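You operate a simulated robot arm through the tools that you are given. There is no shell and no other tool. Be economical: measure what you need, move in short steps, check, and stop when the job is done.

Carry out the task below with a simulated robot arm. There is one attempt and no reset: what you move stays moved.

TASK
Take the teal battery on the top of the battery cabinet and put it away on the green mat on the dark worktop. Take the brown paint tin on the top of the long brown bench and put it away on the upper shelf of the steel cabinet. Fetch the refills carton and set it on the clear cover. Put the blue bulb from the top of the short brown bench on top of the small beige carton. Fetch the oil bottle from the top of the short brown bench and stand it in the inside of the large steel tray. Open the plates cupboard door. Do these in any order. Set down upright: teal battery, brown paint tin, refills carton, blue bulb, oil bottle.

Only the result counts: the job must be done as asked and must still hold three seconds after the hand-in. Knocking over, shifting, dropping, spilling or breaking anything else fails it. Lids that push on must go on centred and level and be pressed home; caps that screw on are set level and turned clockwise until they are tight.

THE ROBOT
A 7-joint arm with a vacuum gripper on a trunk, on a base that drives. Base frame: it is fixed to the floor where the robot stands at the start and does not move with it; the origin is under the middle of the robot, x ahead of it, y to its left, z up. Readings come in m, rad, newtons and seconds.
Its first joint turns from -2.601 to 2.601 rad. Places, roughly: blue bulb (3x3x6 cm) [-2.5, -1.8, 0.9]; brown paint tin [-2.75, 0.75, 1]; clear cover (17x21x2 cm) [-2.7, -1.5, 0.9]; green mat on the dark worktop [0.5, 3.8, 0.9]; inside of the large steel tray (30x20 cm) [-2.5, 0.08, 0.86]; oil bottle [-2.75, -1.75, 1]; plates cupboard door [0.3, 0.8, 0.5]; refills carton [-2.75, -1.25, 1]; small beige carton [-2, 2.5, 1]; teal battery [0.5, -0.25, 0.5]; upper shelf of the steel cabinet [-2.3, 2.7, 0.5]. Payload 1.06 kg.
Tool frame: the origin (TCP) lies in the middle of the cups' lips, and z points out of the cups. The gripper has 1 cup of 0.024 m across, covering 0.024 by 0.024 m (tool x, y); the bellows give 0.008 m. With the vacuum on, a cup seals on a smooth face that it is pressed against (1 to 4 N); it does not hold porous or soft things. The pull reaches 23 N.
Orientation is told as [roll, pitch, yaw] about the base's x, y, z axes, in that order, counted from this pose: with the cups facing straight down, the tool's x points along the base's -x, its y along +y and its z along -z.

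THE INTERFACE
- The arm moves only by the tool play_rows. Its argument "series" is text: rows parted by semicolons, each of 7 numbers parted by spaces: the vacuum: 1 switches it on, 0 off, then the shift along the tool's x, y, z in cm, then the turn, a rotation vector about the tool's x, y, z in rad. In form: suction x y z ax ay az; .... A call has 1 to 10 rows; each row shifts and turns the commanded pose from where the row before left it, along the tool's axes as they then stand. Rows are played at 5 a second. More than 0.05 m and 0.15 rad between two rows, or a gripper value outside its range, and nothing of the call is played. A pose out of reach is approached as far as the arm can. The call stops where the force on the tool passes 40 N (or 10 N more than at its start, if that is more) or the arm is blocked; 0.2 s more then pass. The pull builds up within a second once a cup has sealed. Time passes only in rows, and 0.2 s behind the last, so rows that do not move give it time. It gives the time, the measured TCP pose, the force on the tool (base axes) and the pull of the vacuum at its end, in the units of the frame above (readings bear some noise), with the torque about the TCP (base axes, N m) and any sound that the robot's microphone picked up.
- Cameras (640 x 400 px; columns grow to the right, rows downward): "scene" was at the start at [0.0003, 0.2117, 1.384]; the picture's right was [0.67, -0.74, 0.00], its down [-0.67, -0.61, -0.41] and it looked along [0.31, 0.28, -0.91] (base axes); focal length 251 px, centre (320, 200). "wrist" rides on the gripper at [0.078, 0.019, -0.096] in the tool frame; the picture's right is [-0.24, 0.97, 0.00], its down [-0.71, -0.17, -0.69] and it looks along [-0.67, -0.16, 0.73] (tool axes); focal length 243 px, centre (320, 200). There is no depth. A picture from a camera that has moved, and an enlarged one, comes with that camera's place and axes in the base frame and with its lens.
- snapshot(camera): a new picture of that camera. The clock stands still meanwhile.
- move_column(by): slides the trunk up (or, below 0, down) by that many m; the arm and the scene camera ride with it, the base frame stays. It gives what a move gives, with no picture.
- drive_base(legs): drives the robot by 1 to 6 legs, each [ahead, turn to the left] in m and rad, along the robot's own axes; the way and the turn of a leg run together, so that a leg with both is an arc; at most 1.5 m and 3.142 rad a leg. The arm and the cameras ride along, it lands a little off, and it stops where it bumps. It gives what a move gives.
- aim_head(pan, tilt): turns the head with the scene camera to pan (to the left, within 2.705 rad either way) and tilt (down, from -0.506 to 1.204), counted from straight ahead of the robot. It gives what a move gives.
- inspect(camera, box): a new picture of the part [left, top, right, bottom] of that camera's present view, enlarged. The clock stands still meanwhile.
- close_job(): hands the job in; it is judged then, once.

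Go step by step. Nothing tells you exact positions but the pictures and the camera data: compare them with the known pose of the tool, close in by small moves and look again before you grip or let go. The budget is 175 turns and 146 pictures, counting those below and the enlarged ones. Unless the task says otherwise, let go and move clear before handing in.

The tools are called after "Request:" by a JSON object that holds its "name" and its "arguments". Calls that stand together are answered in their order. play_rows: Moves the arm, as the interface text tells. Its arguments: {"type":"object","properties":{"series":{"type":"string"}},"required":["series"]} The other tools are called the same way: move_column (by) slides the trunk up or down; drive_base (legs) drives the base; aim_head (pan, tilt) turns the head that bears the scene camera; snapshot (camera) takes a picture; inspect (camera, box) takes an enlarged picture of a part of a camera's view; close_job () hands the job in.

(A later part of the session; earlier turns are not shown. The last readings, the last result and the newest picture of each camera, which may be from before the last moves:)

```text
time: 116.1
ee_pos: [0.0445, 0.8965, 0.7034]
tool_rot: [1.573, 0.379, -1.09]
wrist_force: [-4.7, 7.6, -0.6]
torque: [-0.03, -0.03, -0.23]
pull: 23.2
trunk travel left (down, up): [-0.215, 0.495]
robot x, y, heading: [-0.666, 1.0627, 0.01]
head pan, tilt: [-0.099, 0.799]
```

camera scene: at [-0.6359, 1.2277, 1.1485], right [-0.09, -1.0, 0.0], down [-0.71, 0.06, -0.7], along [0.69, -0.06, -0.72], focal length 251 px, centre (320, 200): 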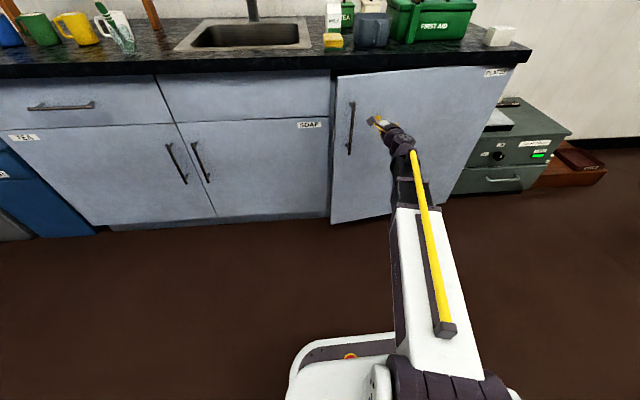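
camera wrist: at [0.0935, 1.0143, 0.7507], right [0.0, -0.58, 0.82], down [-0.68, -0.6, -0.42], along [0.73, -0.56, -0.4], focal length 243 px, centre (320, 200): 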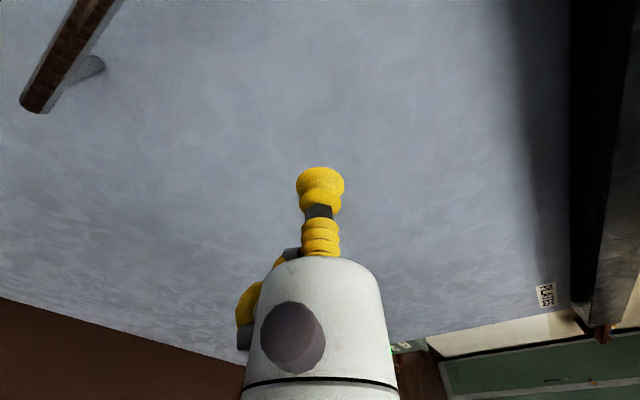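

Request:
{"name": "play_rows", "arguments": {"series": "1 0.1 -0.04 -3.9 0.0294 0.0744 0;1 0.0 0.0 -3.9 0.0294 0.0744 0;1 -0.12 0.047 -3.9 0.0294 0.0744 0;1 -0.12 0.047 -3.9 0.0294 0.0744 0;1 0 0 0 0 0 0"}}

Request:
{"name": "snapshot", "arguments": {"camera": "scene"}}

```text
time: 117.3
ee_pos: [-0.0831, 0.8053, 0.7034]
tool_rot: [1.571, 0.377, -0.767]
wrist_force: [-5.7, 5.9, -3.0]
torque: [0.11, -0.02, -0.23]
pull: 22.3
trunk travel left (down, up): [-0.215, 0.495]
robot x, y, heading: [-0.6696, 1.061, 0.012]
head pan, tilt: [-0.099, 0.799]
```

```text
113 pictures are left
camera scene: at [-0.6357, 1.2275, 1.1485], right [-0.09, -1.0, 0.0], down [-0.71, 0.06, -0.7], along [0.69, -0.06, -0.72], focal length 251 px, centre (320, 200)
```

scene: 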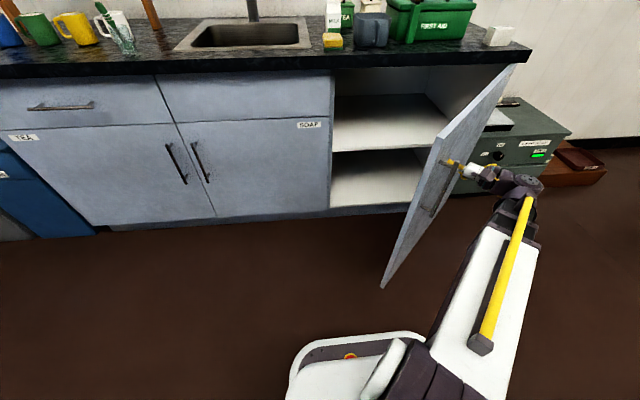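

Request:
{"name": "play_rows", "arguments": {"series": "1 0.0 0 -3.9 0.0294 0.0744 0;1 -0.1 0.047 -3.9 0.0294 0.0744 0;1 -0.12 0.047 -3.9 0.0294 0.0744 0;1 -0.12 0.047 -3.9 0.0294 0.0744 0;1 0 0 0 0 0 0"}}

Request:
{"name": "snapshot", "arguments": {"camera": "scene"}}

```text
time: 118.5
ee_pos: [-0.1324, 0.7067, 0.7039]
tool_rot: [1.572, 0.376, -0.486]
wrist_force: [-2.6, 1.7, -0.7]
torque: [0.14, 0.15, -0.22]
pull: 22.6
out of reach, approached as far as the arm can: row 4
trunk travel left (down, up): [-0.215, 0.495]
robot x, y, heading: [-0.669, 1.0611, 0.008]
head pan, tilt: [-0.099, 0.799]
```

```text
112 pictures are left
camera scene: at [-0.6355, 1.2273, 1.1485], right [-0.09, -1.0, 0.0], down [-0.71, 0.06, -0.7], along [0.69, -0.06, -0.72], focal length 251 px, centre (320, 200)
```

scene: 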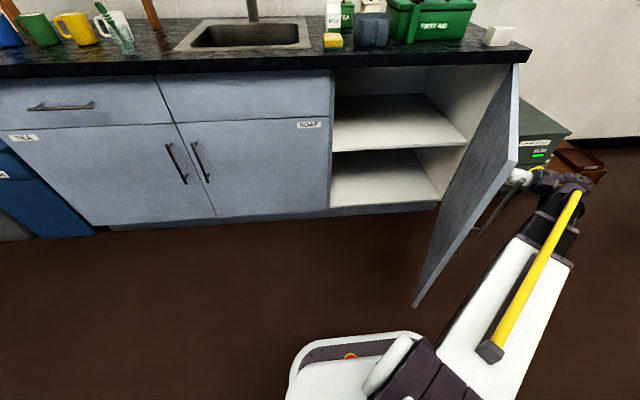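

The door is open about 62° and the wrist is at its limit. I release, and will push the door wider from its inner side.

Request:
{"name": "play_rows", "arguments": {"series": "0 0 0 0 0 0 0;0 0 0 0 0 0 0;0 0 0 0 0 0 0;0 0 0 -2 0 0 0;0 0 0 -3 0 0 0;0 0 0 -3 0 0 0;0 0 0 -3 0 0 0"}}

Request:
{"name": "move_column", "arguments": {"by": 0.45}}

Request:
{"name": "snapshot", "arguments": {"camera": "scene"}}

```text
time: 120.1
ee_pos: [-0.0954, 0.6719, 0.7019]
tool_rot: [1.572, 0.376, -0.473]
wrist_force: [0.3, 0.2, -0.1]
torque: [0.02, 0.03, 0.03]
pull: 0.1
out of reach, approached as far as the arm can: row 4, 5, 6, 7
trunk travel left (down, up): [-0.215, 0.495]
robot x, y, heading: [-0.6719, 1.0644, 0.012]
head pan, tilt: [-0.099, 0.799]
```

```text
refused: 0.45 is not a number from -0.4 to 0.4
```

```text
111 pictures are left
camera scene: at [-0.6355, 1.2274, 1.1485], right [-0.09, -1.0, 0.0], down [-0.71, 0.06, -0.7], along [0.69, -0.06, -0.72], focal length 251 px, centre (320, 200)
```

scene: 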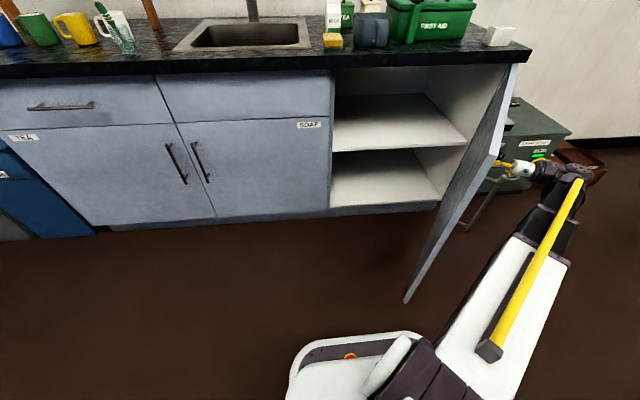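

Request:
{"name": "drive_base", "arguments": {"legs": [[0, -0.4]]}}

Request:
{"name": "move_column", "arguments": {"by": 0.4}}

Request:
{"name": "snapshot", "arguments": {"camera": "scene"}}

```text
time: 121.7
ee_pos: [-0.2919, 0.4804, 0.7016]
tool_rot: [1.57, 0.379, -0.868]
wrist_force: [1.0, -0.3, -0.3]
torque: [-0.01, 0.03, -0.02]
pull: 0.1
trunk travel left (down, up): [-0.215, 0.495]
robot x, y, heading: [-0.6703, 1.0624, -0.392]
head pan, tilt: [-0.099, 0.799]
```

```text
time: 125.5
ee_pos: [-0.2912, 0.4816, 1.1026]
tool_rot: [1.57, 0.376, -0.869]
wrist_force: [-0.3, -0.4, 0.2]
torque: [-0.01, 0.01, 0.0]
pull: 0.0
trunk travel left (down, up): [-0.615, 0.095]
robot x, y, heading: [-0.6688, 1.0642, -0.385]
head pan, tilt: [-0.099, 0.799]
```

```text
110 pictures are left
camera scene: at [-0.5753, 1.2017, 1.5485], right [-0.47, -0.88, 0.0], down [-0.63, 0.34, -0.7], along [0.62, -0.33, -0.72], focal length 251 px, centre (320, 200)
```

scene: 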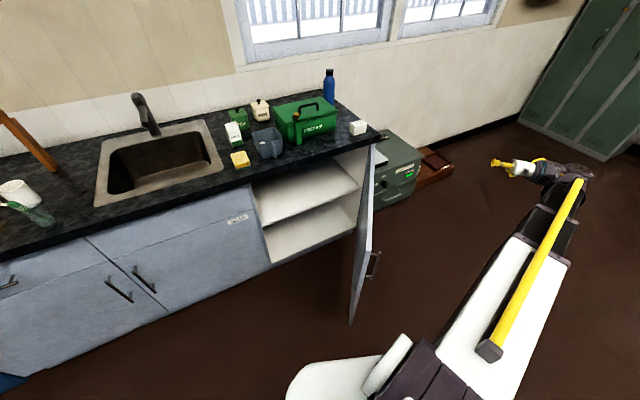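

Clear of the door. I turn the tool back to pointing down.

Request:
{"name": "play_rows", "arguments": {"series": "0 0 0 0 0.139 -0.055 0;0 0 0 0 0.139 -0.055 0;0 0 0 0 0.139 -0.055 0;0 0 0 0 0.139 -0.055 0;0 0 0 0 0.139 -0.055 0;0 0 0 0 0.139 -0.055 0;0 0 0 0 0.139 -0.055 0;0 0 0 0 0.139 -0.055 0;0 0 0 0 0.139 -0.055 0;0 0 0 0 0.139 -0.055 0"}}

Request:
{"name": "play_rows", "arguments": {"series": "0 0 0 0 0.071 -0.028 0;0 0 0 0 0 0 0.15;0 0 0 0 0 0 0.15;0 0 0 0 0 0 0.15;0 0 0 0 0 0 0.15;0 0 0 0 0 0 0.15"}}

```text
time: 127.8
ee_pos: [-0.2924, 0.4807, 1.1017]
tool_rot: [0.07, 0.026, -1.246]
wrist_force: [1.0, -0.1, -0.4]
torque: [0.03, -0.01, 0.02]
pull: 0.0
trunk travel left (down, up): [-0.615, 0.095]
robot x, y, heading: [-0.6699, 1.0644, -0.387]
head pan, tilt: [-0.099, 0.799]
```

```text
time: 129.2
ee_pos: [-0.2906, 0.4815, 1.1004]
tool_rot: [0.001, 0.0, -1.998]
wrist_force: [0.6, 0.6, 0.3]
torque: [-0.05, -0.01, 0.01]
pull: 0.1
trunk travel left (down, up): [-0.615, 0.095]
robot x, y, heading: [-0.6711, 1.0659, -0.384]
head pan, tilt: [-0.099, 0.799]
```

Request:
{"name": "play_rows", "arguments": {"series": "0 4.8 0.2 0 0 0 0;0 4.8 0.2 0 0 0 0;0 4.8 0.2 0 0 0 0;0 4.8 0.2 0 0 0 0;0 4.8 0.2 0 0 0 0;0 4.8 0.2 0 0 0 0;0 4.8 0.2 0 0 0 0;0 4.8 0.2 0 0 0 0;0 4.8 0.2 0 0 0 0;0 4.8 0.2 0 0 0 0"}}

Request:
{"name": "snapshot", "arguments": {"camera": "scene"}}

Request:
{"name": "snapshot", "arguments": {"camera": "wrist"}}

```text
time: 131.3
ee_pos: [-0.0744, 0.9104, 1.1016]
tool_rot: [0.0, -0.001, -1.996]
wrist_force: [-0.2, -0.7, -0.2]
torque: [0.0, 0.0, 0.02]
pull: 0.1
trunk travel left (down, up): [-0.615, 0.095]
robot x, y, heading: [-0.6704, 1.0626, -0.378]
head pan, tilt: [-0.099, 0.799]
```

```text
109 pictures are left
camera scene: at [-0.5752, 1.2019, 1.5485], right [-0.47, -0.88, 0.0], down [-0.63, 0.33, -0.7], along [0.62, -0.33, -0.72], focal length 251 px, centre (320, 200)
```

scene: 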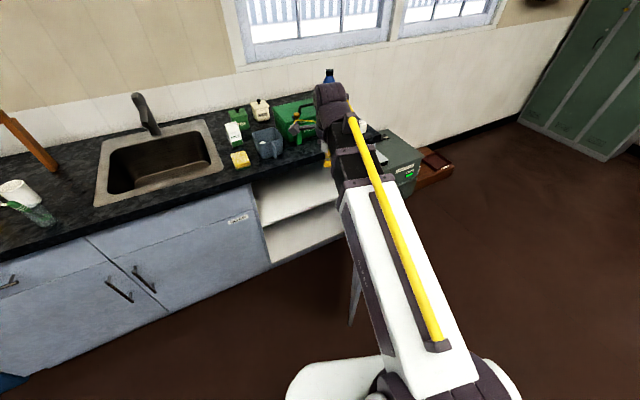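

```text
108 pictures are left
camera wrist: at [-0.0262, 0.9753, 1.1968], right [0.79, -0.62, 0.0], down [-0.45, -0.57, 0.68], along [-0.42, -0.54, -0.73], focal length 243 px, centre (320, 200)
```

wrist: 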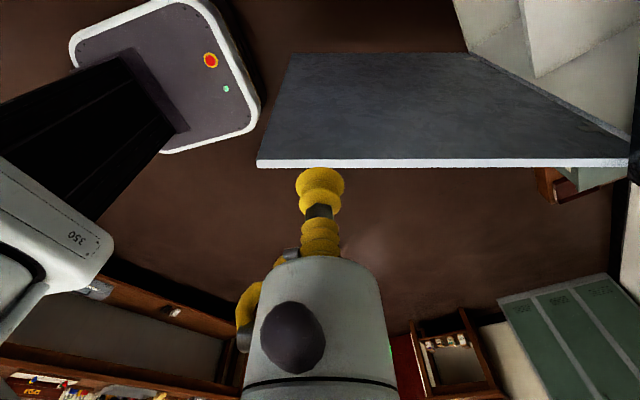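

The wrist view shows the door's top edge parallel to the image, at 52° open. I lower inside of it and push it round to nearly 90°.

Request:
{"name": "move_column", "arguments": {"by": -0.38}}

Request:
{"name": "play_rows", "arguments": {"series": "0 -4.61 -1.21 0 0 0 0;0 -4.61 -1.21 0 0 0 0;0 -4.31 -0.87 0 0 0 0;0 -4.31 -0.87 0 0 0 0;0 -4.31 -0.87 0 0 0 0;0 0 0 0 0 0 0"}}

Request:
{"name": "snapshot", "arguments": {"camera": "scene"}}

Request:
{"name": "snapshot", "arguments": {"camera": "wrist"}}

```text
time: 135.0
ee_pos: [-0.0756, 0.9109, 0.7202]
tool_rot: [0.0, 0.001, -1.995]
wrist_force: [0.8, -0.1, 0.6]
torque: [-0.03, 0.0, 0.01]
pull: 0.1
trunk travel left (down, up): [-0.235, 0.475]
robot x, y, heading: [-0.669, 1.0631, -0.385]
head pan, tilt: [-0.099, 0.799]
```

```text
time: 136.4
ee_pos: [-0.2123, 0.7295, 0.7206]
tool_rot: [-0.001, -0.001, -1.993]
wrist_force: [0.2, 0.8, 0.2]
torque: [0.02, 0.0, -0.01]
pull: 0.0
trunk travel left (down, up): [-0.235, 0.475]
robot x, y, heading: [-0.6737, 1.0602, -0.385]
head pan, tilt: [-0.099, 0.799]
```

```text
107 pictures are left
camera scene: at [-0.5752, 1.2018, 1.1685], right [-0.47, -0.88, 0.0], down [-0.63, 0.33, -0.7], along [0.62, -0.33, -0.72], focal length 251 px, centre (320, 200)
```

scene: 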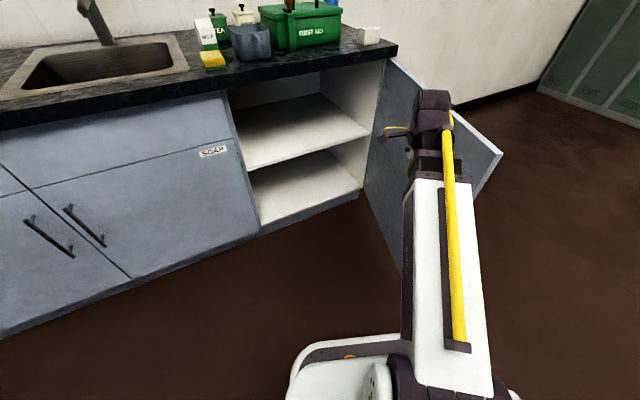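

```text
106 pictures are left
camera wrist: at [-0.1642, 0.7933, 0.8174], right [0.79, -0.61, 0.0], down [-0.45, -0.57, 0.68], along [-0.42, -0.54, -0.73], focal length 243 px, centre (320, 200)
```

wrist: 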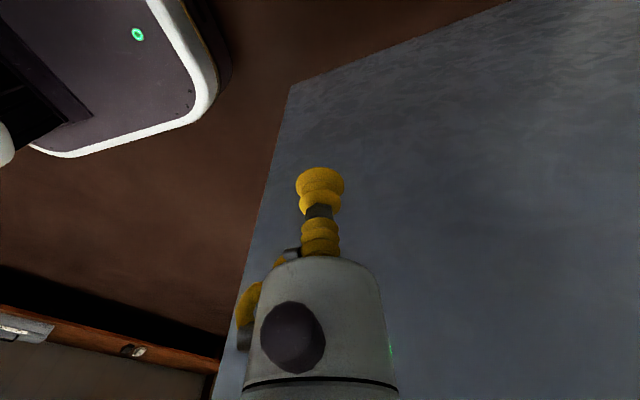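

It works; I push on to nearly 90°.

Request:
{"name": "play_rows", "arguments": {"series": "0 -4.5 0.2 0 0 0 0;0 -4.5 0.2 0 0 0 0;0 -4.5 0.2 0 0 0 0;0 -2.6 0.5 0 0 0 0;0 -2.0 0.7 0 0 0 0;0 0 0 0 0 0 0"}}

Request:
{"name": "snapshot", "arguments": {"camera": "scene"}}

```text
time: 137.8
ee_pos: [-0.2725, 0.5574, 0.7203]
tool_rot: [0.0, 0.0, -1.997]
wrist_force: [0.6, 0.4, 0.4]
torque: [-0.02, 0.04, 0.0]
pull: 0.1
trunk travel left (down, up): [-0.235, 0.475]
robot x, y, heading: [-0.6698, 1.0614, -0.386]
head pan, tilt: [-0.099, 0.799]
```

```text
105 pictures are left
camera scene: at [-0.5753, 1.2018, 1.1685], right [-0.47, -0.88, 0.0], down [-0.63, 0.33, -0.7], along [0.62, -0.33, -0.72], focal length 251 px, centre (320, 200)
```

scene: 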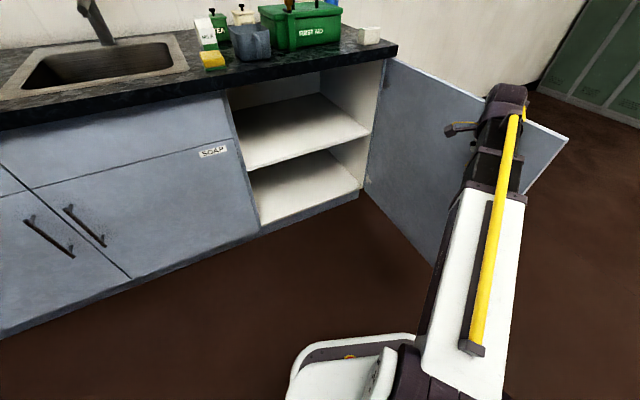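

The door stands open at about 90°. I raise clear and drive to the short brown bench at the back.

Request:
{"name": "move_column", "arguments": {"by": 0.4}}

Request:
{"name": "drive_base", "arguments": {"legs": [[0, -1.65], [1.3, 0], [1.2, 0], [0, -1.1]]}}

Request:
{"name": "aim_head", "arguments": {"pan": 0.2, "tilt": 0.6}}

Request:
{"name": "snapshot", "arguments": {"camera": "scene"}}

```text
time: 141.7
ee_pos: [-0.2728, 0.5572, 1.12]
tool_rot: [0.0, 0.0, -1.997]
wrist_force: [0.6, 0.0, -0.6]
torque: [0.01, 0.01, 0.0]
pull: 0.1
trunk travel left (down, up): [-0.635, 0.075]
robot x, y, heading: [-0.6637, 1.0619, -0.386]
head pan, tilt: [-0.099, 0.799]
```

```text
time: 160.6
ee_pos: [-2.3377, -0.8796, 1.1204]
tool_rot: [0.0, -0.001, 1.559]
wrist_force: [0.7, 0.6, -0.5]
torque: [0.0, -0.02, 0.01]
pull: 0.0
trunk travel left (down, up): [-0.635, 0.075]
robot x, y, heading: [-1.77, -1.1852, -3.114]
head pan, tilt: [-0.099, 0.799]
```

```text
time: 161.4
ee_pos: [-2.3369, -0.8787, 1.121]
tool_rot: [0.001, 0.002, 1.558]
wrist_force: [-0.2, 0.3, 0.7]
torque: [0.0, 0.01, 0.01]
pull: 0.1
trunk travel left (down, up): [-0.635, 0.075]
robot x, y, heading: [-1.7694, -1.1851, -3.115]
head pan, tilt: [0.201, 0.6]
```

```text
104 pictures are left
camera scene: at [-1.8053, -1.3708, 1.5853], right [-0.23, 0.97, 0.0], down [0.55, 0.13, -0.82], along [-0.8, -0.19, -0.57], focal length 251 px, centre (320, 200)
```

scene: 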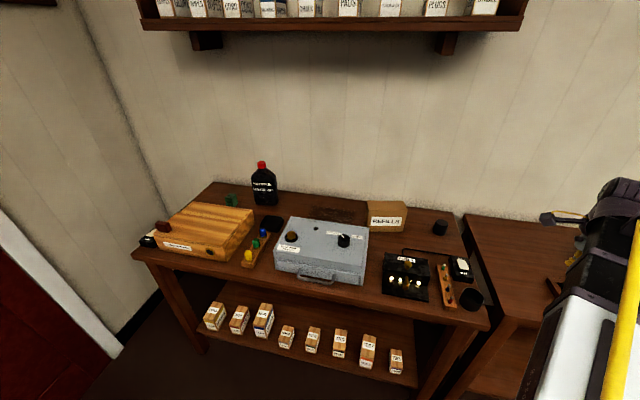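

Request:
{"name": "inspect", "arguments": {"camera": "scene", "box": [130, 150, 330, 290]}}

Request:
{"name": "inspect", "arguments": {"camera": "scene", "box": [270, 180, 500, 320]}}

```text
2.86 times, centred on (230, 220) of scene
camera zoom: at [-1.8053, -1.3708, 1.5853], right [-0.23, 0.97, 0.0], down [0.55, 0.13, -0.82], along [-0.8, -0.19, -0.57], focal length 717 px, centre (577, 143)
```

zoom: 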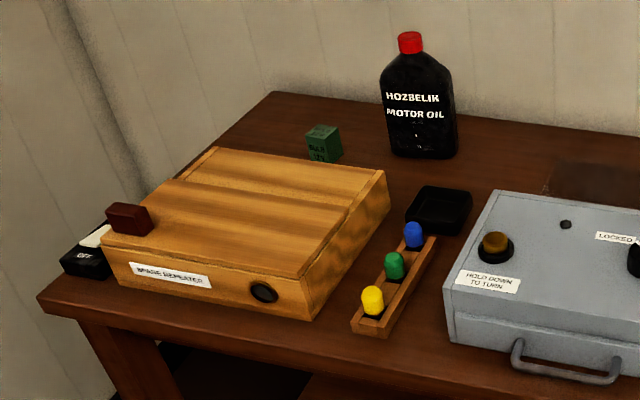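

```text
2.78 times, centred on (385, 250) of scene
camera zoom: at [-1.8053, -1.3708, 1.5853], right [-0.23, 0.97, 0.0], down [0.55, 0.13, -0.82], along [-0.8, -0.19, -0.57], focal length 698 px, centre (139, 61)
```

zoom: 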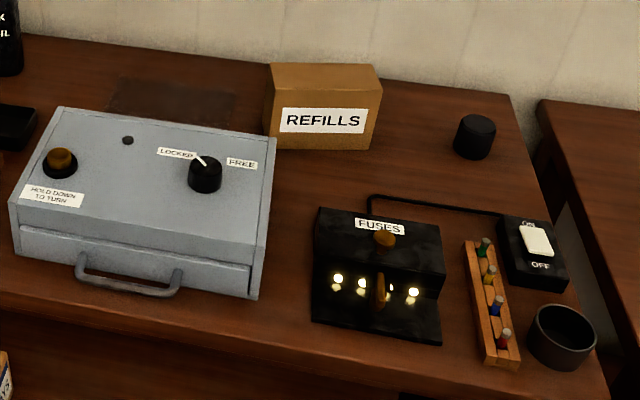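

Bench contents are clear: blue bulb at the rear of the three-bulb rack, oil bottle behind, refills carton, and the faint clear cover behind the grey box. I stand the robot closer and centred.

Request:
{"name": "drive_base", "arguments": {"legs": [[0, 1.05], [0.36, 0], [0, -1.08]]}}

Request:
{"name": "aim_head", "arguments": {"pan": 0.0, "tilt": 0.75}}

Request:
{"name": "snapshot", "arguments": {"camera": "scene"}}

Request:
{"name": "snapshot", "arguments": {"camera": "wrist"}}

```text
time: 169.1
ee_pos: [-2.4992, -1.1876, 1.1218]
tool_rot: [0.002, 0.001, 1.541]
wrist_force: [0.0, -0.1, -0.5]
torque: [-0.02, 0.03, 0.0]
pull: 0.0
trunk travel left (down, up): [-0.635, 0.075]
robot x, y, heading: [-1.9364, -1.501, -3.132]
head pan, tilt: [0.201, 0.6]
```

```text
time: 169.8
ee_pos: [-2.4998, -1.1872, 1.1211]
tool_rot: [0.0, -0.002, 1.541]
wrist_force: [-0.5, -0.1, 0.7]
torque: [0.0, 0.0, 0.01]
pull: 0.0
trunk travel left (down, up): [-0.635, 0.075]
robot x, y, heading: [-1.9378, -1.5044, -3.132]
head pan, tilt: [0.0, 0.75]
```

```text
101 pictures are left
camera scene: at [-1.9733, -1.6703, 1.5725], right [-0.01, 1.0, 0.0], down [0.68, 0.01, -0.73], along [-0.73, -0.01, -0.68], focal length 251 px, centre (320, 200)
```

scene: 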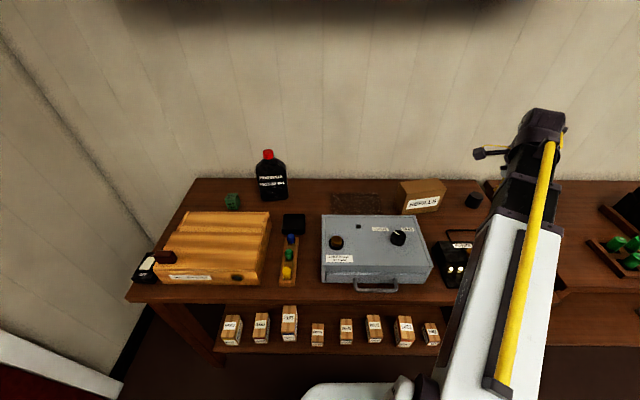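

```text
100 pictures are left
camera wrist: at [-2.5215, -1.2646, 1.2169], right [-0.96, 0.26, 0.0], down [0.19, 0.7, 0.68], along [0.18, 0.66, -0.73], focal length 243 px, centre (320, 200)
```

wrist: 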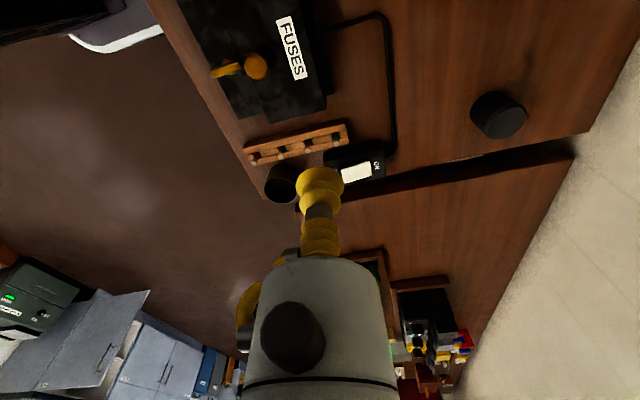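

Request:
{"name": "play_rows", "arguments": {"series": "0 2.5 3.7 0 0 0 0;0 2.5 3.7 0 0 0 0;0 2.5 3.7 0 0 0 0;0 2.5 3.7 0 0 0 0;0 2.5 3.7 0 0 0 0"}}

Request:
{"name": "snapshot", "arguments": {"camera": "wrist"}}

Request:
{"name": "snapshot", "arguments": {"camera": "scene"}}

```text
time: 171.1
ee_pos: [-2.6903, -1.3052, 1.121]
tool_rot: [0.001, 0.001, 1.541]
wrist_force: [-0.1, -0.3, 0.2]
torque: [0.03, -0.02, 0.04]
pull: 0.1
trunk travel left (down, up): [-0.635, 0.075]
robot x, y, heading: [-1.9378, -1.5027, -3.132]
head pan, tilt: [0.0, 0.75]
```

```text
99 pictures are left
camera wrist: at [-2.7119, -1.3833, 1.2174], right [-0.96, 0.26, 0.0], down [0.19, 0.7, 0.68], along [0.18, 0.66, -0.73], focal length 243 px, centre (320, 200)
```

wrist: 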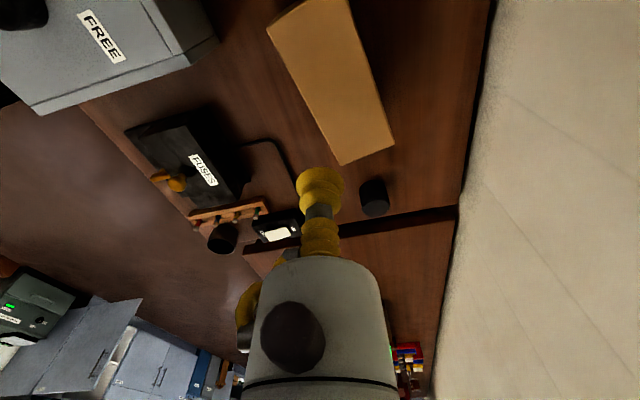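

```text
98 pictures are left
camera scene: at [-1.9734, -1.6704, 1.5725], right [-0.01, 1.0, 0.0], down [0.68, 0.01, -0.73], along [-0.73, -0.01, -0.68], focal length 251 px, centre (320, 200)
```

scene: 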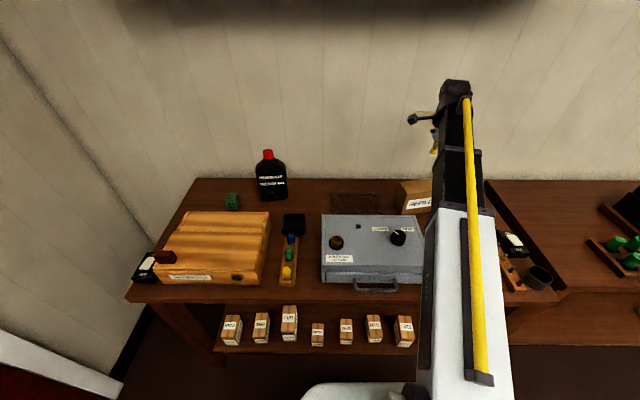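

The carton's top centre is about (-2.709, -1.284, 0.955), long side roughly along y. I move over and lower.

Request:
{"name": "play_rows", "arguments": {"series": "0 -2.0 1.96 3 0 0 0;0 0 0 4 0 0 0"}}

Request:
{"name": "snapshot", "arguments": {"camera": "wrist"}}

```text
time: 171.7
ee_pos: [-2.7087, -1.2873, 1.0503]
tool_rot: [-0.002, 0.0, 1.543]
wrist_force: [-0.9, -0.5, 0.7]
torque: [-0.01, 0.0, 0.0]
pull: 0.1
trunk travel left (down, up): [-0.635, 0.075]
robot x, y, heading: [-1.9374, -1.4999, -3.126]
head pan, tilt: [0.0, 0.75]
```

```text
97 pictures are left
camera wrist: at [-2.7298, -1.3639, 1.1466], right [-0.96, 0.26, 0.0], down [0.19, 0.7, 0.68], along [0.18, 0.66, -0.73], focal length 243 px, centre (320, 200)
```

wrist: 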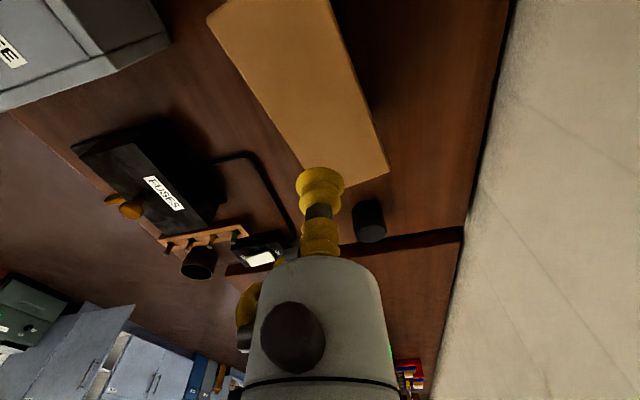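

Request:
{"name": "play_rows", "arguments": {"series": "1 0 0 4 0 0 0;1 0 0 3 0 0 0;1 0 0 1.5 0 0 0;1 0 0 0.5 0 0 0;1 0 0 0.5 0 0 0;1 0 0 0 0 0 0"}}

```text
time: 172.9
ee_pos: [-2.708, -1.2855, 0.9618]
tool_rot: [0.007, -0.004, 1.543]
wrist_force: [2.7, 0.2, 21.6]
torque: [-0.03, -0.04, -0.09]
pull: 22.9
trunk travel left (down, up): [-0.635, 0.075]
robot x, y, heading: [-1.9379, -1.5026, -3.13]
head pan, tilt: [0.0, 0.75]
stopped in row 6: the force on the tool passed its limit at 44 N (the readings are from after the stop); the commanded pose is now the measured one
```

Request:
{"name": "play_rows", "arguments": {"series": "1 0 0 -1 0 0 0;1 0 0 -2 0 0 0;1 0 0 -4 0 0 0;1 0 0 -5 0 0 0;1 0 0 0 0 0 0"}}

Request:
{"name": "snapshot", "arguments": {"camera": "wrist"}}

Request:
{"name": "inspect", "arguments": {"camera": "scene", "box": [230, 120, 500, 290]}}

```text
time: 174.1
ee_pos: [-2.7069, -1.2869, 1.0787]
tool_rot: [0.006, -0.002, 1.541]
wrist_force: [-0.8, 0.1, -3.0]
torque: [0.0, 0.0, -0.01]
pull: 23.1
trunk travel left (down, up): [-0.635, 0.075]
robot x, y, heading: [-1.936, -1.5048, -3.128]
head pan, tilt: [0.0, 0.75]
```

```text
96 pictures are left
camera wrist: at [-2.7296, -1.3637, 1.1745], right [-0.96, 0.26, 0.01], down [0.2, 0.7, 0.69], along [0.18, 0.66, -0.73], focal length 243 px, centre (320, 200)
```

wrist: 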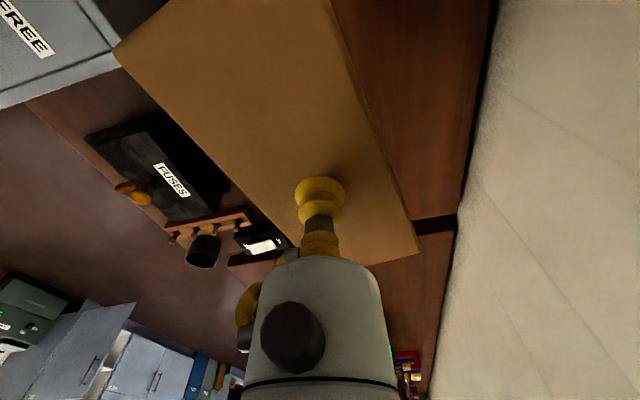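

```text
2.35 times, centred on (365, 205) of scene
camera zoom: at [-1.9735, -1.6703, 1.5725], right [-0.01, 1.0, 0.0], down [0.68, 0.01, -0.73], along [-0.73, -0.01, -0.68], focal length 590 px, centre (214, 188)
```

zoom: 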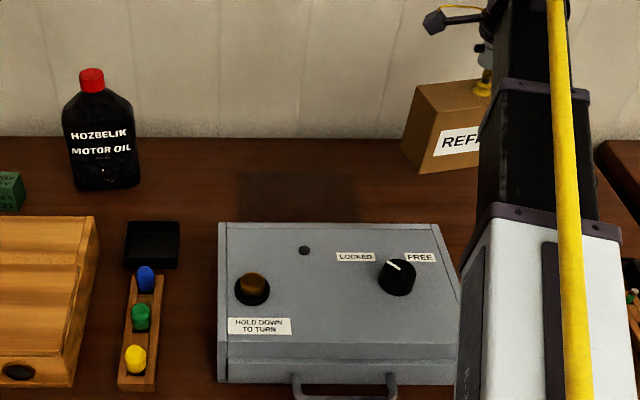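

Held. The cover lies at about x -2.77…-2.60, y -1.63…-1.43. I carry the carton over it, aligning it with the cover.

Request:
{"name": "play_rows", "arguments": {"series": "1 0 0 -3 0 0 0;1 4.0 -0.4 0 0 0 0;1 4.0 -0.4 0 0 0 0;1 4.0 -0.4 0 0 0 0;1 4.0 -0.4 0 0 0 0;1 4.0 -0.4 0 0 0 0;1 4.25 -0.4 0 0 0 0;1 0 0 0 0 0 0.1;1 0 0 0 0 0 0.1"}}

Request:
{"name": "snapshot", "arguments": {"camera": "wrist"}}

Request:
{"name": "inspect", "arguments": {"camera": "scene", "box": [230, 100, 500, 270]}}

```text
time: 176.1
ee_pos: [-2.6921, -1.528, 1.1067]
tool_rot: [0.005, -0.001, 1.34]
wrist_force: [0.0, 0.2, -3.7]
torque: [0.05, -0.02, -0.01]
pull: 23.5
trunk travel left (down, up): [-0.635, 0.075]
robot x, y, heading: [-1.9357, -1.5026, -3.136]
head pan, tilt: [0.0, 0.75]
```

```text
94 pictures are left
camera wrist: at [-2.7284, -1.6, 1.2033], right [-0.89, 0.45, 0.01], down [0.33, 0.65, 0.68], along [0.31, 0.61, -0.73], focal length 243 px, centre (320, 200)
```

wrist: 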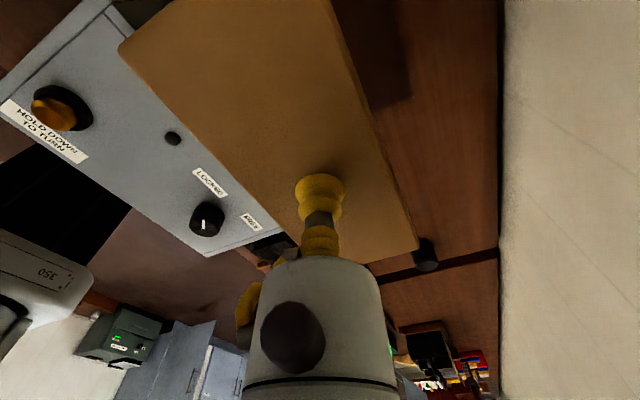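

```text
2.35 times, centred on (365, 185) of scene
camera zoom: at [-1.9738, -1.6701, 1.5725], right [-0.01, 1.0, 0.0], down [0.68, 0.01, -0.73], along [-0.73, -0.01, -0.68], focal length 590 px, centre (214, 235)
```

zoom: 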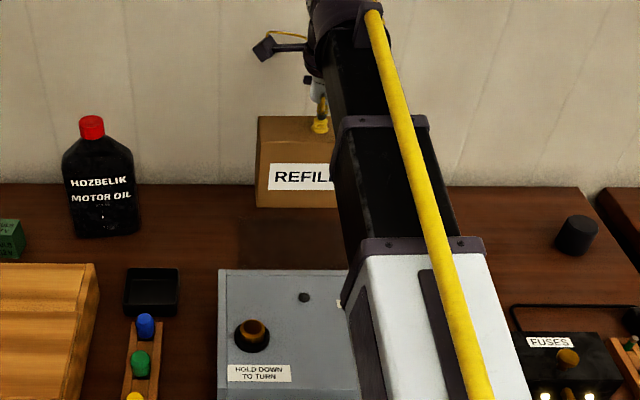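

Request:
{"name": "play_rows", "arguments": {"series": "1 1.2 0 3 0 0 0;1 0 0 3 0 0 0;1 0 0 2 0 0 0;1 0 0 1 0 0 0;1 0 0 0 0 0 0"}}

Request:
{"name": "inspect", "arguments": {"camera": "scene", "box": [280, 140, 420, 240]}}

```text
time: 177.3
ee_pos: [-2.6947, -1.5404, 1.018]
tool_rot: [0.006, 0.0, 1.341]
wrist_force: [0.1, 0.5, -3.5]
torque: [0.03, 0.0, -0.03]
pull: 22.3
trunk travel left (down, up): [-0.635, 0.075]
robot x, y, heading: [-1.9379, -1.5023, -3.132]
head pan, tilt: [0.0, 0.75]
```

```text
4.00 times, centred on (350, 190) of scene
camera zoom: at [-1.9738, -1.6704, 1.5725], right [-0.01, 1.0, 0.0], down [0.68, 0.01, -0.73], along [-0.73, -0.01, -0.68], focal length 1004 px, centre (200, 240)
```

zoom: 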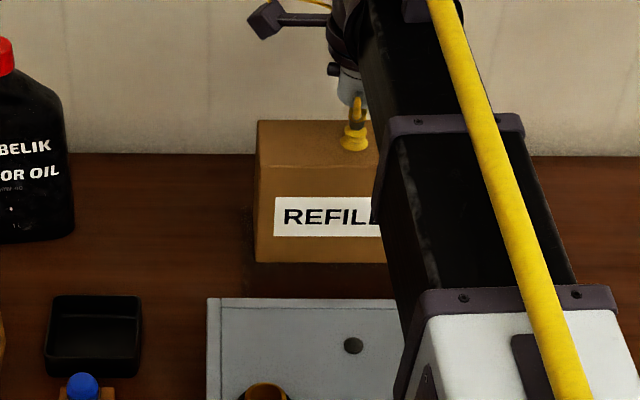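

Request:
{"name": "play_rows", "arguments": {"series": "1 0 0 1.5 0 0 0;1 0 0 0.8 0 0 0;1 0 0 0 0 0 0"}}

Request:
{"name": "play_rows", "arguments": {"series": "1 0 0 0.4 0 0 0;1 0 0 0 0 0 0"}}

```text
time: 178.1
ee_pos: [-2.6949, -1.5408, 0.9938]
tool_rot: [0.005, -0.001, 1.341]
wrist_force: [-0.3, -0.2, -2.9]
torque: [0.02, -0.01, 0.0]
pull: 22.9
trunk travel left (down, up): [-0.635, 0.075]
robot x, y, heading: [-1.9381, -1.4998, -3.126]
head pan, tilt: [0.0, 0.75]
```

```text
time: 178.7
ee_pos: [-2.6962, -1.5395, 0.9901]
tool_rot: [0.004, -0.001, 1.34]
wrist_force: [0.0, 0.8, -2.4]
torque: [0.02, -0.02, 0.0]
pull: 22.7
trunk travel left (down, up): [-0.635, 0.075]
robot x, y, heading: [-1.9387, -1.5031, -3.135]
head pan, tilt: [0.0, 0.75]
```

Request:
{"name": "play_rows", "arguments": {"series": "1 0 0 0.4 0 0 0;1 0 0 0 0 0 0"}}

Request:
{"name": "play_rows", "arguments": {"series": "1 0 0 0.3 0 0 0;1 0 0 0 0 0 0"}}

```text
time: 179.3
ee_pos: [-2.695, -1.5391, 0.9866]
tool_rot: [0.004, 0.001, 1.342]
wrist_force: [-0.1, 0.3, -3.6]
torque: [0.02, -0.03, 0.01]
pull: 22.6
trunk travel left (down, up): [-0.635, 0.075]
robot x, y, heading: [-1.9364, -1.4994, -3.128]
head pan, tilt: [0.0, 0.75]
```

```text
time: 179.9
ee_pos: [-2.6944, -1.539, 0.9829]
tool_rot: [0.007, 0.0, 1.343]
wrist_force: [0.0, 1.0, -3.8]
torque: [0.06, 0.0, 0.01]
pull: 23.1
trunk travel left (down, up): [-0.635, 0.075]
robot x, y, heading: [-1.9383, -1.5033, -3.131]
head pan, tilt: [0.0, 0.75]
```

Request:
{"name": "play_rows", "arguments": {"series": "1 0 0 0.3 0 0 0;1 0 0 0 0 0 0"}}

Request:
{"name": "inspect", "arguments": {"camera": "wrist", "box": [200, 0, 520, 200]}}

```text
time: 180.5
ee_pos: [-2.6965, -1.5397, 0.9801]
tool_rot: [0.005, -0.001, 1.343]
wrist_force: [-0.3, 0.6, -3.2]
torque: [0.01, 0.0, 0.01]
pull: 22.9
trunk travel left (down, up): [-0.635, 0.075]
robot x, y, heading: [-1.9387, -1.5013, -3.134]
head pan, tilt: [0.0, 0.75]
```

```text
2.00 times, centred on (360, 100) of wrist
camera zoom: at [-2.7315, -1.6115, 1.0766], right [-0.89, 0.45, 0.01], down [0.33, 0.65, 0.68], along [0.3, 0.61, -0.73], focal length 485 px, centre (240, 400)
```

zoom: 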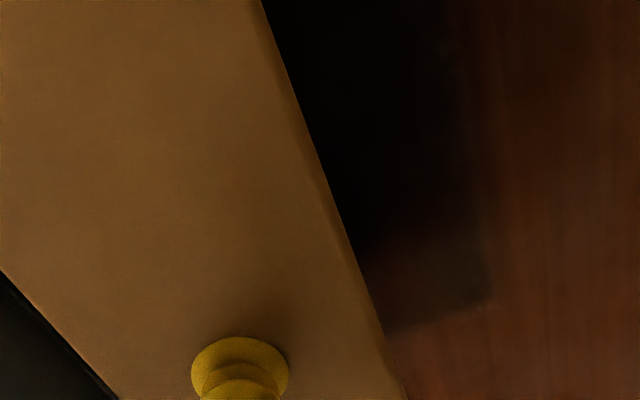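

Request:
{"name": "play_rows", "arguments": {"series": "1 0.9 0 0.3 0 0 0;1 0 0 0 0 0 0"}}

Request:
{"name": "play_rows", "arguments": {"series": "1 0 0 0.3 0 0 0;1 0 0 0 0 0 0"}}

Request:
{"name": "play_rows", "arguments": {"series": "1 0 0 0.2 0 0 0;1 0 0 0 0 0 0"}}

```text
time: 181.1
ee_pos: [-2.6975, -1.5478, 0.9792]
tool_rot: [0.006, 0.0, 1.341]
wrist_force: [2.0, 4.8, 14.1]
torque: [-0.09, -0.07, 0.05]
pull: 23.1
trunk travel left (down, up): [-0.635, 0.075]
robot x, y, heading: [-1.9327, -1.5008, -3.129]
head pan, tilt: [0.0, 0.75]
```

```text
time: 181.7
ee_pos: [-2.697, -1.5478, 0.9756]
tool_rot: [0.008, 0.001, 1.341]
wrist_force: [-1.1, 7.8, 17.1]
torque: [-0.09, -0.07, -0.06]
pull: 22.7
trunk travel left (down, up): [-0.635, 0.075]
robot x, y, heading: [-1.9375, -1.5046, -3.129]
head pan, tilt: [0.0, 0.75]
```

```text
time: 182.3
ee_pos: [-2.6957, -1.5478, 0.9728]
tool_rot: [0.007, -0.001, 1.343]
wrist_force: [-1.2, 7.7, 17.6]
torque: [-0.07, -0.05, -0.04]
pull: 23.2
trunk travel left (down, up): [-0.635, 0.075]
robot x, y, heading: [-1.9384, -1.4997, -3.131]
head pan, tilt: [0.0, 0.75]
```

The force stays at 17 N while it still sinks; I look before going on.

Request:
{"name": "snapshot", "arguments": {"camera": "wrist"}}

Request:
{"name": "inspect", "arguments": {"camera": "scene", "box": [280, 140, 420, 240]}}

```text
90 pictures are left
camera wrist: at [-2.7325, -1.6193, 1.0697], right [-0.89, 0.45, 0.01], down [0.33, 0.65, 0.68], along [0.3, 0.61, -0.73], focal length 243 px, centre (320, 200)
```

wrist: 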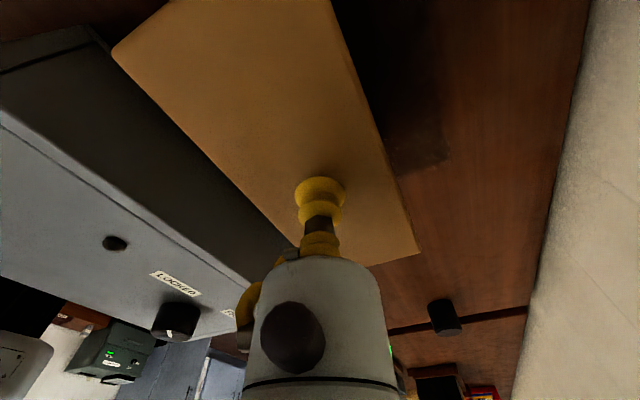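

```text
4.00 times, centred on (350, 190) of scene
camera zoom: at [-1.9717, -1.6693, 1.5727], right [-0.01, 1.0, 0.0], down [0.68, 0.01, -0.73], along [-0.73, -0.01, -0.68], focal length 1004 px, centre (200, 240)
```

zoom: 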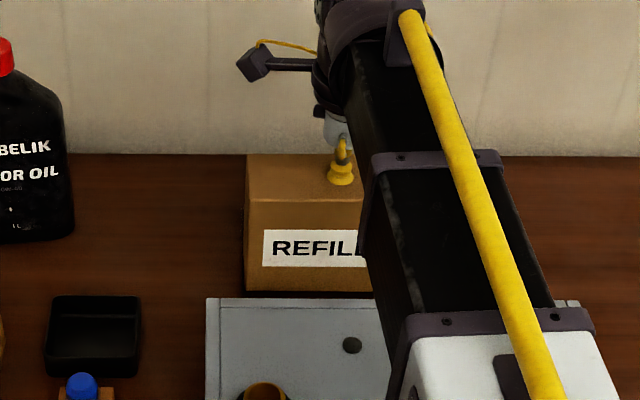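

The carton looks upright and it is the bellows compressing. I ease up and release.

Request:
{"name": "play_rows", "arguments": {"series": "1 0 0 -0.3 0 0 0;0 0 0 -0.3 0 0 0;0 0 0 0 0 0 0;0 0 0 0 0 0 0;0 0 0 0 0 0 0;0 0 0 -1 0 0 0;0 0 0 -4 0 0 0;0 0 0 -5 0 0 0;0 0 0 -5 0 0 0"}}

Request:
{"name": "snapshot", "arguments": {"camera": "wrist"}}

Request:
{"name": "inspect", "arguments": {"camera": "scene", "box": [280, 140, 420, 240]}}

```text
time: 184.3
ee_pos: [-2.6982, -1.5485, 1.1304]
tool_rot: [0.005, -0.002, 1.342]
wrist_force: [-0.3, 0.8, 1.2]
torque: [0.02, -0.03, 0.01]
pull: 0.1
trunk travel left (down, up): [-0.635, 0.075]
robot x, y, heading: [-1.9368, -1.4993, -3.128]
head pan, tilt: [0.0, 0.75]
```

```text
88 pictures are left
camera wrist: at [-2.7336, -1.6198, 1.2258], right [-0.89, 0.45, 0.01], down [0.33, 0.65, 0.68], along [0.3, 0.61, -0.73], focal length 243 px, centre (320, 200)
```

wrist: 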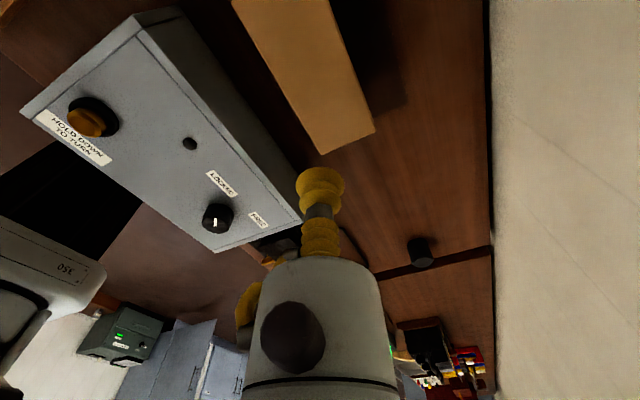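

```text
4.00 times, centred on (350, 190) of scene
camera zoom: at [-1.9734, -1.6703, 1.5724], right [-0.01, 1.0, 0.0], down [0.68, 0.01, -0.73], along [-0.73, -0.01, -0.68], focal length 1004 px, centre (200, 240)
```

zoom: 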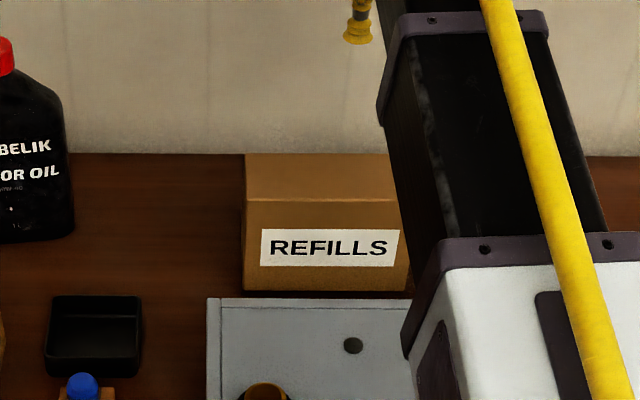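

The carton sits on the cover. Next the oil bottle: red cap at about (-2.77, -1.88, 1.07). I raise and move over it.

Request:
{"name": "play_rows", "arguments": {"series": "0 0 0 -4 0 0 0;0 0 0 -4 0 0 0;0 4.8 -0.1 0 0 0 0;0 4.8 -0.1 0 0 0 0;0 4.8 -0.1 0 0 0 0;0 4.8 -0.1 0 0 0 0;0 4.8 -0.1 0 0 0 0;0 4.8 0 0 0 0 0"}}

Request:
{"name": "snapshot", "arguments": {"camera": "wrist"}}

Request:
{"name": "snapshot", "arguments": {"camera": "scene"}}

```text
time: 186.1
ee_pos: [-2.7559, -1.8318, 1.2086]
tool_rot: [0.007, -0.001, 1.34]
wrist_force: [-0.3, 0.6, 0.1]
torque: [0.0, -0.02, -0.02]
pull: 0.1
trunk travel left (down, up): [-0.635, 0.075]
robot x, y, heading: [-1.9386, -1.5003, -3.133]
head pan, tilt: [0.0, 0.75]
```

```text
86 pictures are left
camera wrist: at [-2.7931, -1.9038, 1.3037], right [-0.89, 0.45, 0.01], down [0.33, 0.65, 0.68], along [0.3, 0.61, -0.73], focal length 243 px, centre (320, 200)
```

wrist: 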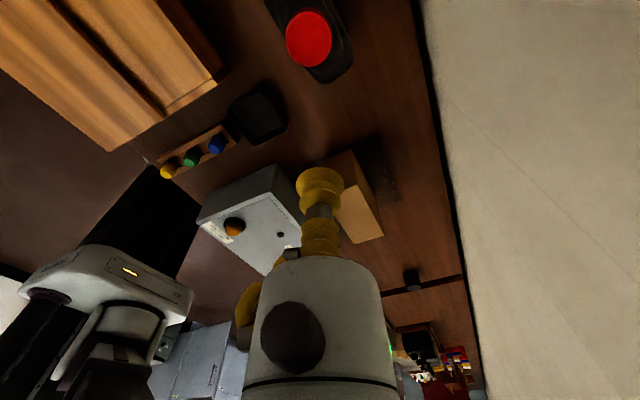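

```text
85 pictures are left
camera scene: at [-1.9735, -1.6707, 1.5724], right [-0.01, 1.0, 0.0], down [0.68, 0.01, -0.73], along [-0.73, -0.01, -0.68], focal length 251 px, centre (320, 200)
```

scene: 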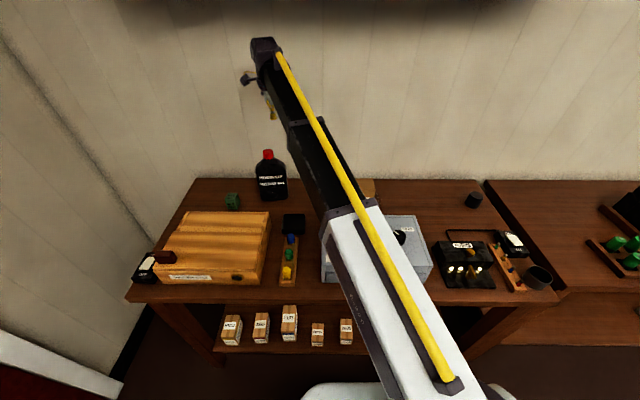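

Request:
{"name": "play_rows", "arguments": {"series": "0 4.3 0.4 0 0 0 0;0 0 0 4 0 0 0;0 0 0 3 0 0 0;0 0 0 0 0 0 0"}}

Request:
{"name": "inspect", "arguments": {"camera": "wrist", "box": [220, 80, 420, 220]}}

```text
time: 187.1
ee_pos: [-2.7706, -1.8719, 1.1379]
tool_rot: [0.006, 0.0, 1.343]
wrist_force: [-0.1, -0.6, -0.3]
torque: [0.0, 0.02, -0.04]
pull: 0.2
trunk travel left (down, up): [-0.635, 0.075]
robot x, y, heading: [-1.9388, -1.5012, -3.134]
head pan, tilt: [0.0, 0.75]
```

```text
2.86 times, centred on (320, 150) of wrist
camera zoom: at [-2.8068, -1.9439, 1.2342], right [-0.89, 0.45, 0.01], down [0.33, 0.65, 0.68], along [0.3, 0.61, -0.73], focal length 693 px, centre (320, 343)
```

zoom: 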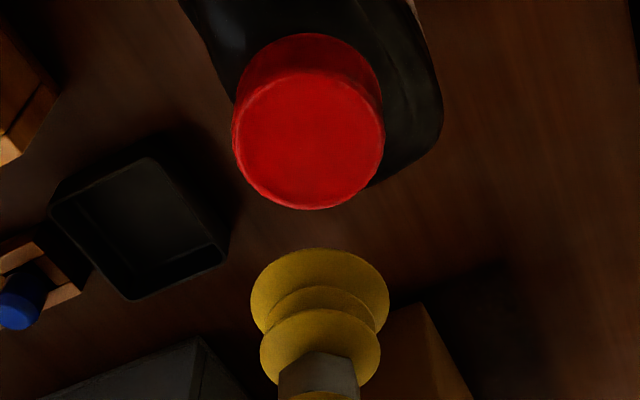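

Request:
{"name": "play_rows", "arguments": {"series": "1 0 -0.3 4 0 0 0;1 0 0 1.5 0 0 0;1 0 0 0.5 0 0 0;1 0 0 0 0 0 0"}}

Request:
{"name": "inspect", "arguments": {"camera": "wrist", "box": [220, 80, 420, 220]}}

```text
time: 188.1
ee_pos: [-2.7681, -1.8719, 1.0781]
tool_rot: [0.005, -0.001, 1.343]
wrist_force: [-0.2, -0.2, -0.2]
torque: [0.01, 0.01, 0.0]
pull: 0.0
trunk travel left (down, up): [-0.635, 0.075]
robot x, y, heading: [-1.9402, -1.502, -3.132]
head pan, tilt: [0.0, 0.75]
```

```text
2.86 times, centred on (320, 150) of wrist
camera zoom: at [-2.804, -1.9436, 1.1749], right [-0.89, 0.45, 0.01], down [0.33, 0.65, 0.68], along [0.3, 0.61, -0.73], focal length 693 px, centre (320, 343)
```

zoom: 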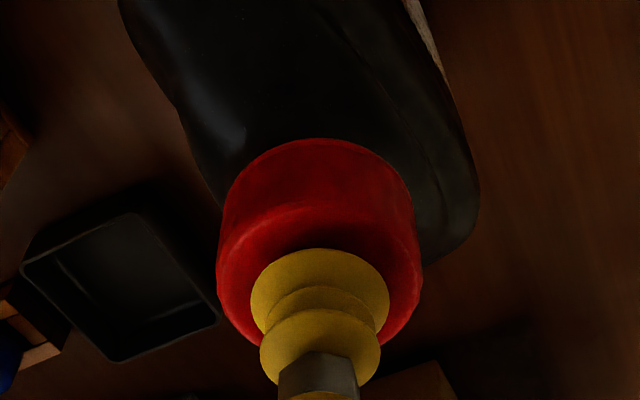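

Request:
{"name": "play_rows", "arguments": {"series": "1 0 0 0.4 0 0 0;1 0 0 0.3 0 0 0;1 0 0 0 0 0 0;1 0 0 0 0 0 0"}}

```text
time: 189.1
ee_pos: [-2.7675, -1.8714, 1.073]
tool_rot: [0.007, 0.001, 1.343]
wrist_force: [-2.2, -2.0, 15.9]
torque: [0.0, -0.08, -0.01]
pull: 22.8
trunk travel left (down, up): [-0.635, 0.075]
robot x, y, heading: [-1.9387, -1.4987, -3.131]
head pan, tilt: [0.0, 0.75]
```

Request:
{"name": "play_rows", "arguments": {"series": "1 0 0 -0.5 0 0 0;1 0 0 -1 0 0 0;1 0 0 -2 0 0 0;1 0 0 -4 0 0 0;1 0 0 0 0 0 0"}}

Request:
{"name": "inspect", "arguments": {"camera": "scene", "box": [180, 60, 380, 260]}}

```text
time: 190.3
ee_pos: [-2.7682, -1.8715, 1.1467]
tool_rot: [0.004, -0.001, 1.34]
wrist_force: [0.4, 0.6, -9.1]
torque: [-0.05, 0.02, 0.01]
pull: 22.9
trunk travel left (down, up): [-0.635, 0.075]
robot x, y, heading: [-1.9415, -1.5002, -3.13]
head pan, tilt: [0.0, 0.75]
```

```text
2.00 times, centred on (280, 160) of scene
camera zoom: at [-1.9742, -1.6707, 1.5724], right [-0.01, 1.0, 0.0], down [0.68, 0.01, -0.73], along [-0.73, -0.01, -0.68], focal length 502 px, centre (400, 280)
```

zoom: 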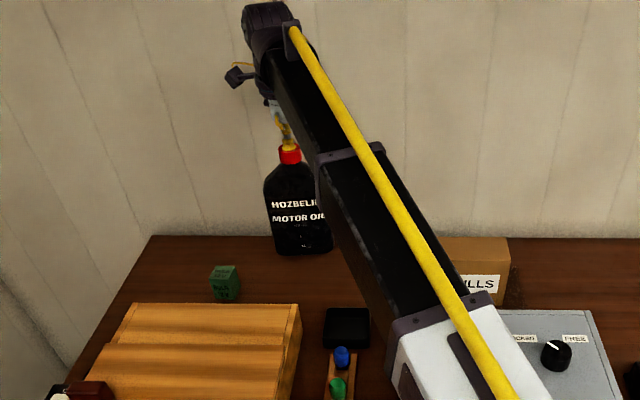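

Held (9 N), bottle about 23 cm tall. I lift, retract and drive to the long bench with the steel tray.

Request:
{"name": "move_column", "arguments": {"by": 0.07}}

Request:
{"name": "play_rows", "arguments": {"series": "1 0 0 -3 0 0 0;1 0 0 -4 0 0 0;1 -2.4 -3.2 0 0 0 0;1 -2.4 -3.2 0 0 0 0;1 -2.4 -3.2 0 0 0 0;1 -2.4 -3.2 0 0 0 0;1 -2.4 -3.2 0 0 0 0;1 -2.4 -3.2 0 0 0 0;1 0 0 0 0 0 0"}}

Request:
{"name": "drive_base", "arguments": {"legs": [[-0.45, 0], [0, -1.571], [1.4, 0]]}}

Request:
{"name": "aim_head", "arguments": {"pan": 1.0, "tilt": 0.5}}

Request:
{"name": "snapshot", "arguments": {"camera": "scene"}}

```text
time: 191.4
ee_pos: [-2.7681, -1.8734, 1.2157]
tool_rot: [0.005, -0.002, 1.342]
wrist_force: [-0.7, 0.3, -9.0]
torque: [-0.02, 0.01, 0.0]
pull: 22.5
trunk travel left (down, up): [-0.705, 0.005]
robot x, y, heading: [-1.9412, -1.5025, -3.132]
head pan, tilt: [0.0, 0.75]
```

```text
time: 193.4
ee_pos: [-2.5484, -1.777, 1.2862]
tool_rot: [0.005, 0.0, 1.343]
wrist_force: [-0.9, -1.0, -9.4]
torque: [-0.09, 0.12, 0.0]
pull: 22.6
trunk travel left (down, up): [-0.705, 0.005]
robot x, y, heading: [-1.9382, -1.5002, -3.132]
head pan, tilt: [0.0, 0.75]
```

```text
time: 206.4
ee_pos: [-1.7651, 0.5039, 1.2858]
tool_rot: [0.007, -0.001, -0.235]
wrist_force: [-0.3, 0.2, -9.3]
torque: [-0.02, 0.02, 0.02]
pull: 22.7
trunk travel left (down, up): [-0.705, 0.005]
robot x, y, heading: [-1.4919, -0.105, 1.581]
head pan, tilt: [0.0, 0.75]
```

```text
time: 207.7
ee_pos: [-1.7646, 0.504, 1.2858]
tool_rot: [0.005, 0.001, -0.232]
wrist_force: [0.1, 0.2, -8.9]
torque: [-0.04, -0.03, 0.01]
pull: 23.3
trunk travel left (down, up): [-0.705, 0.005]
robot x, y, heading: [-1.4945, -0.1032, 1.576]
head pan, tilt: [1.0, 0.499]
```

```text
81 pictures are left
camera scene: at [-1.7385, -0.1025, 1.6644], right [0.54, 0.84, 0.0], down [0.4, -0.26, -0.88], along [-0.74, 0.47, -0.48], focal length 251 px, centre (320, 200)
```

scene: 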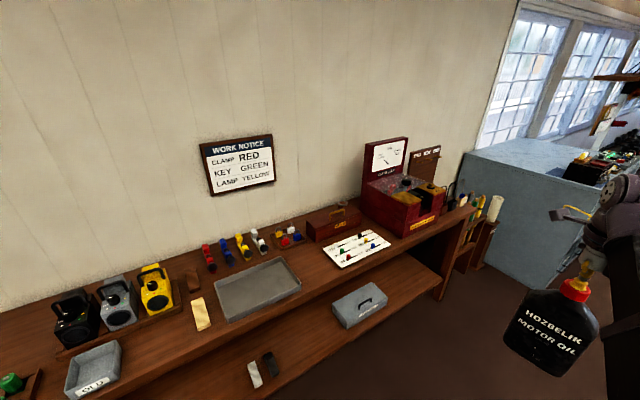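

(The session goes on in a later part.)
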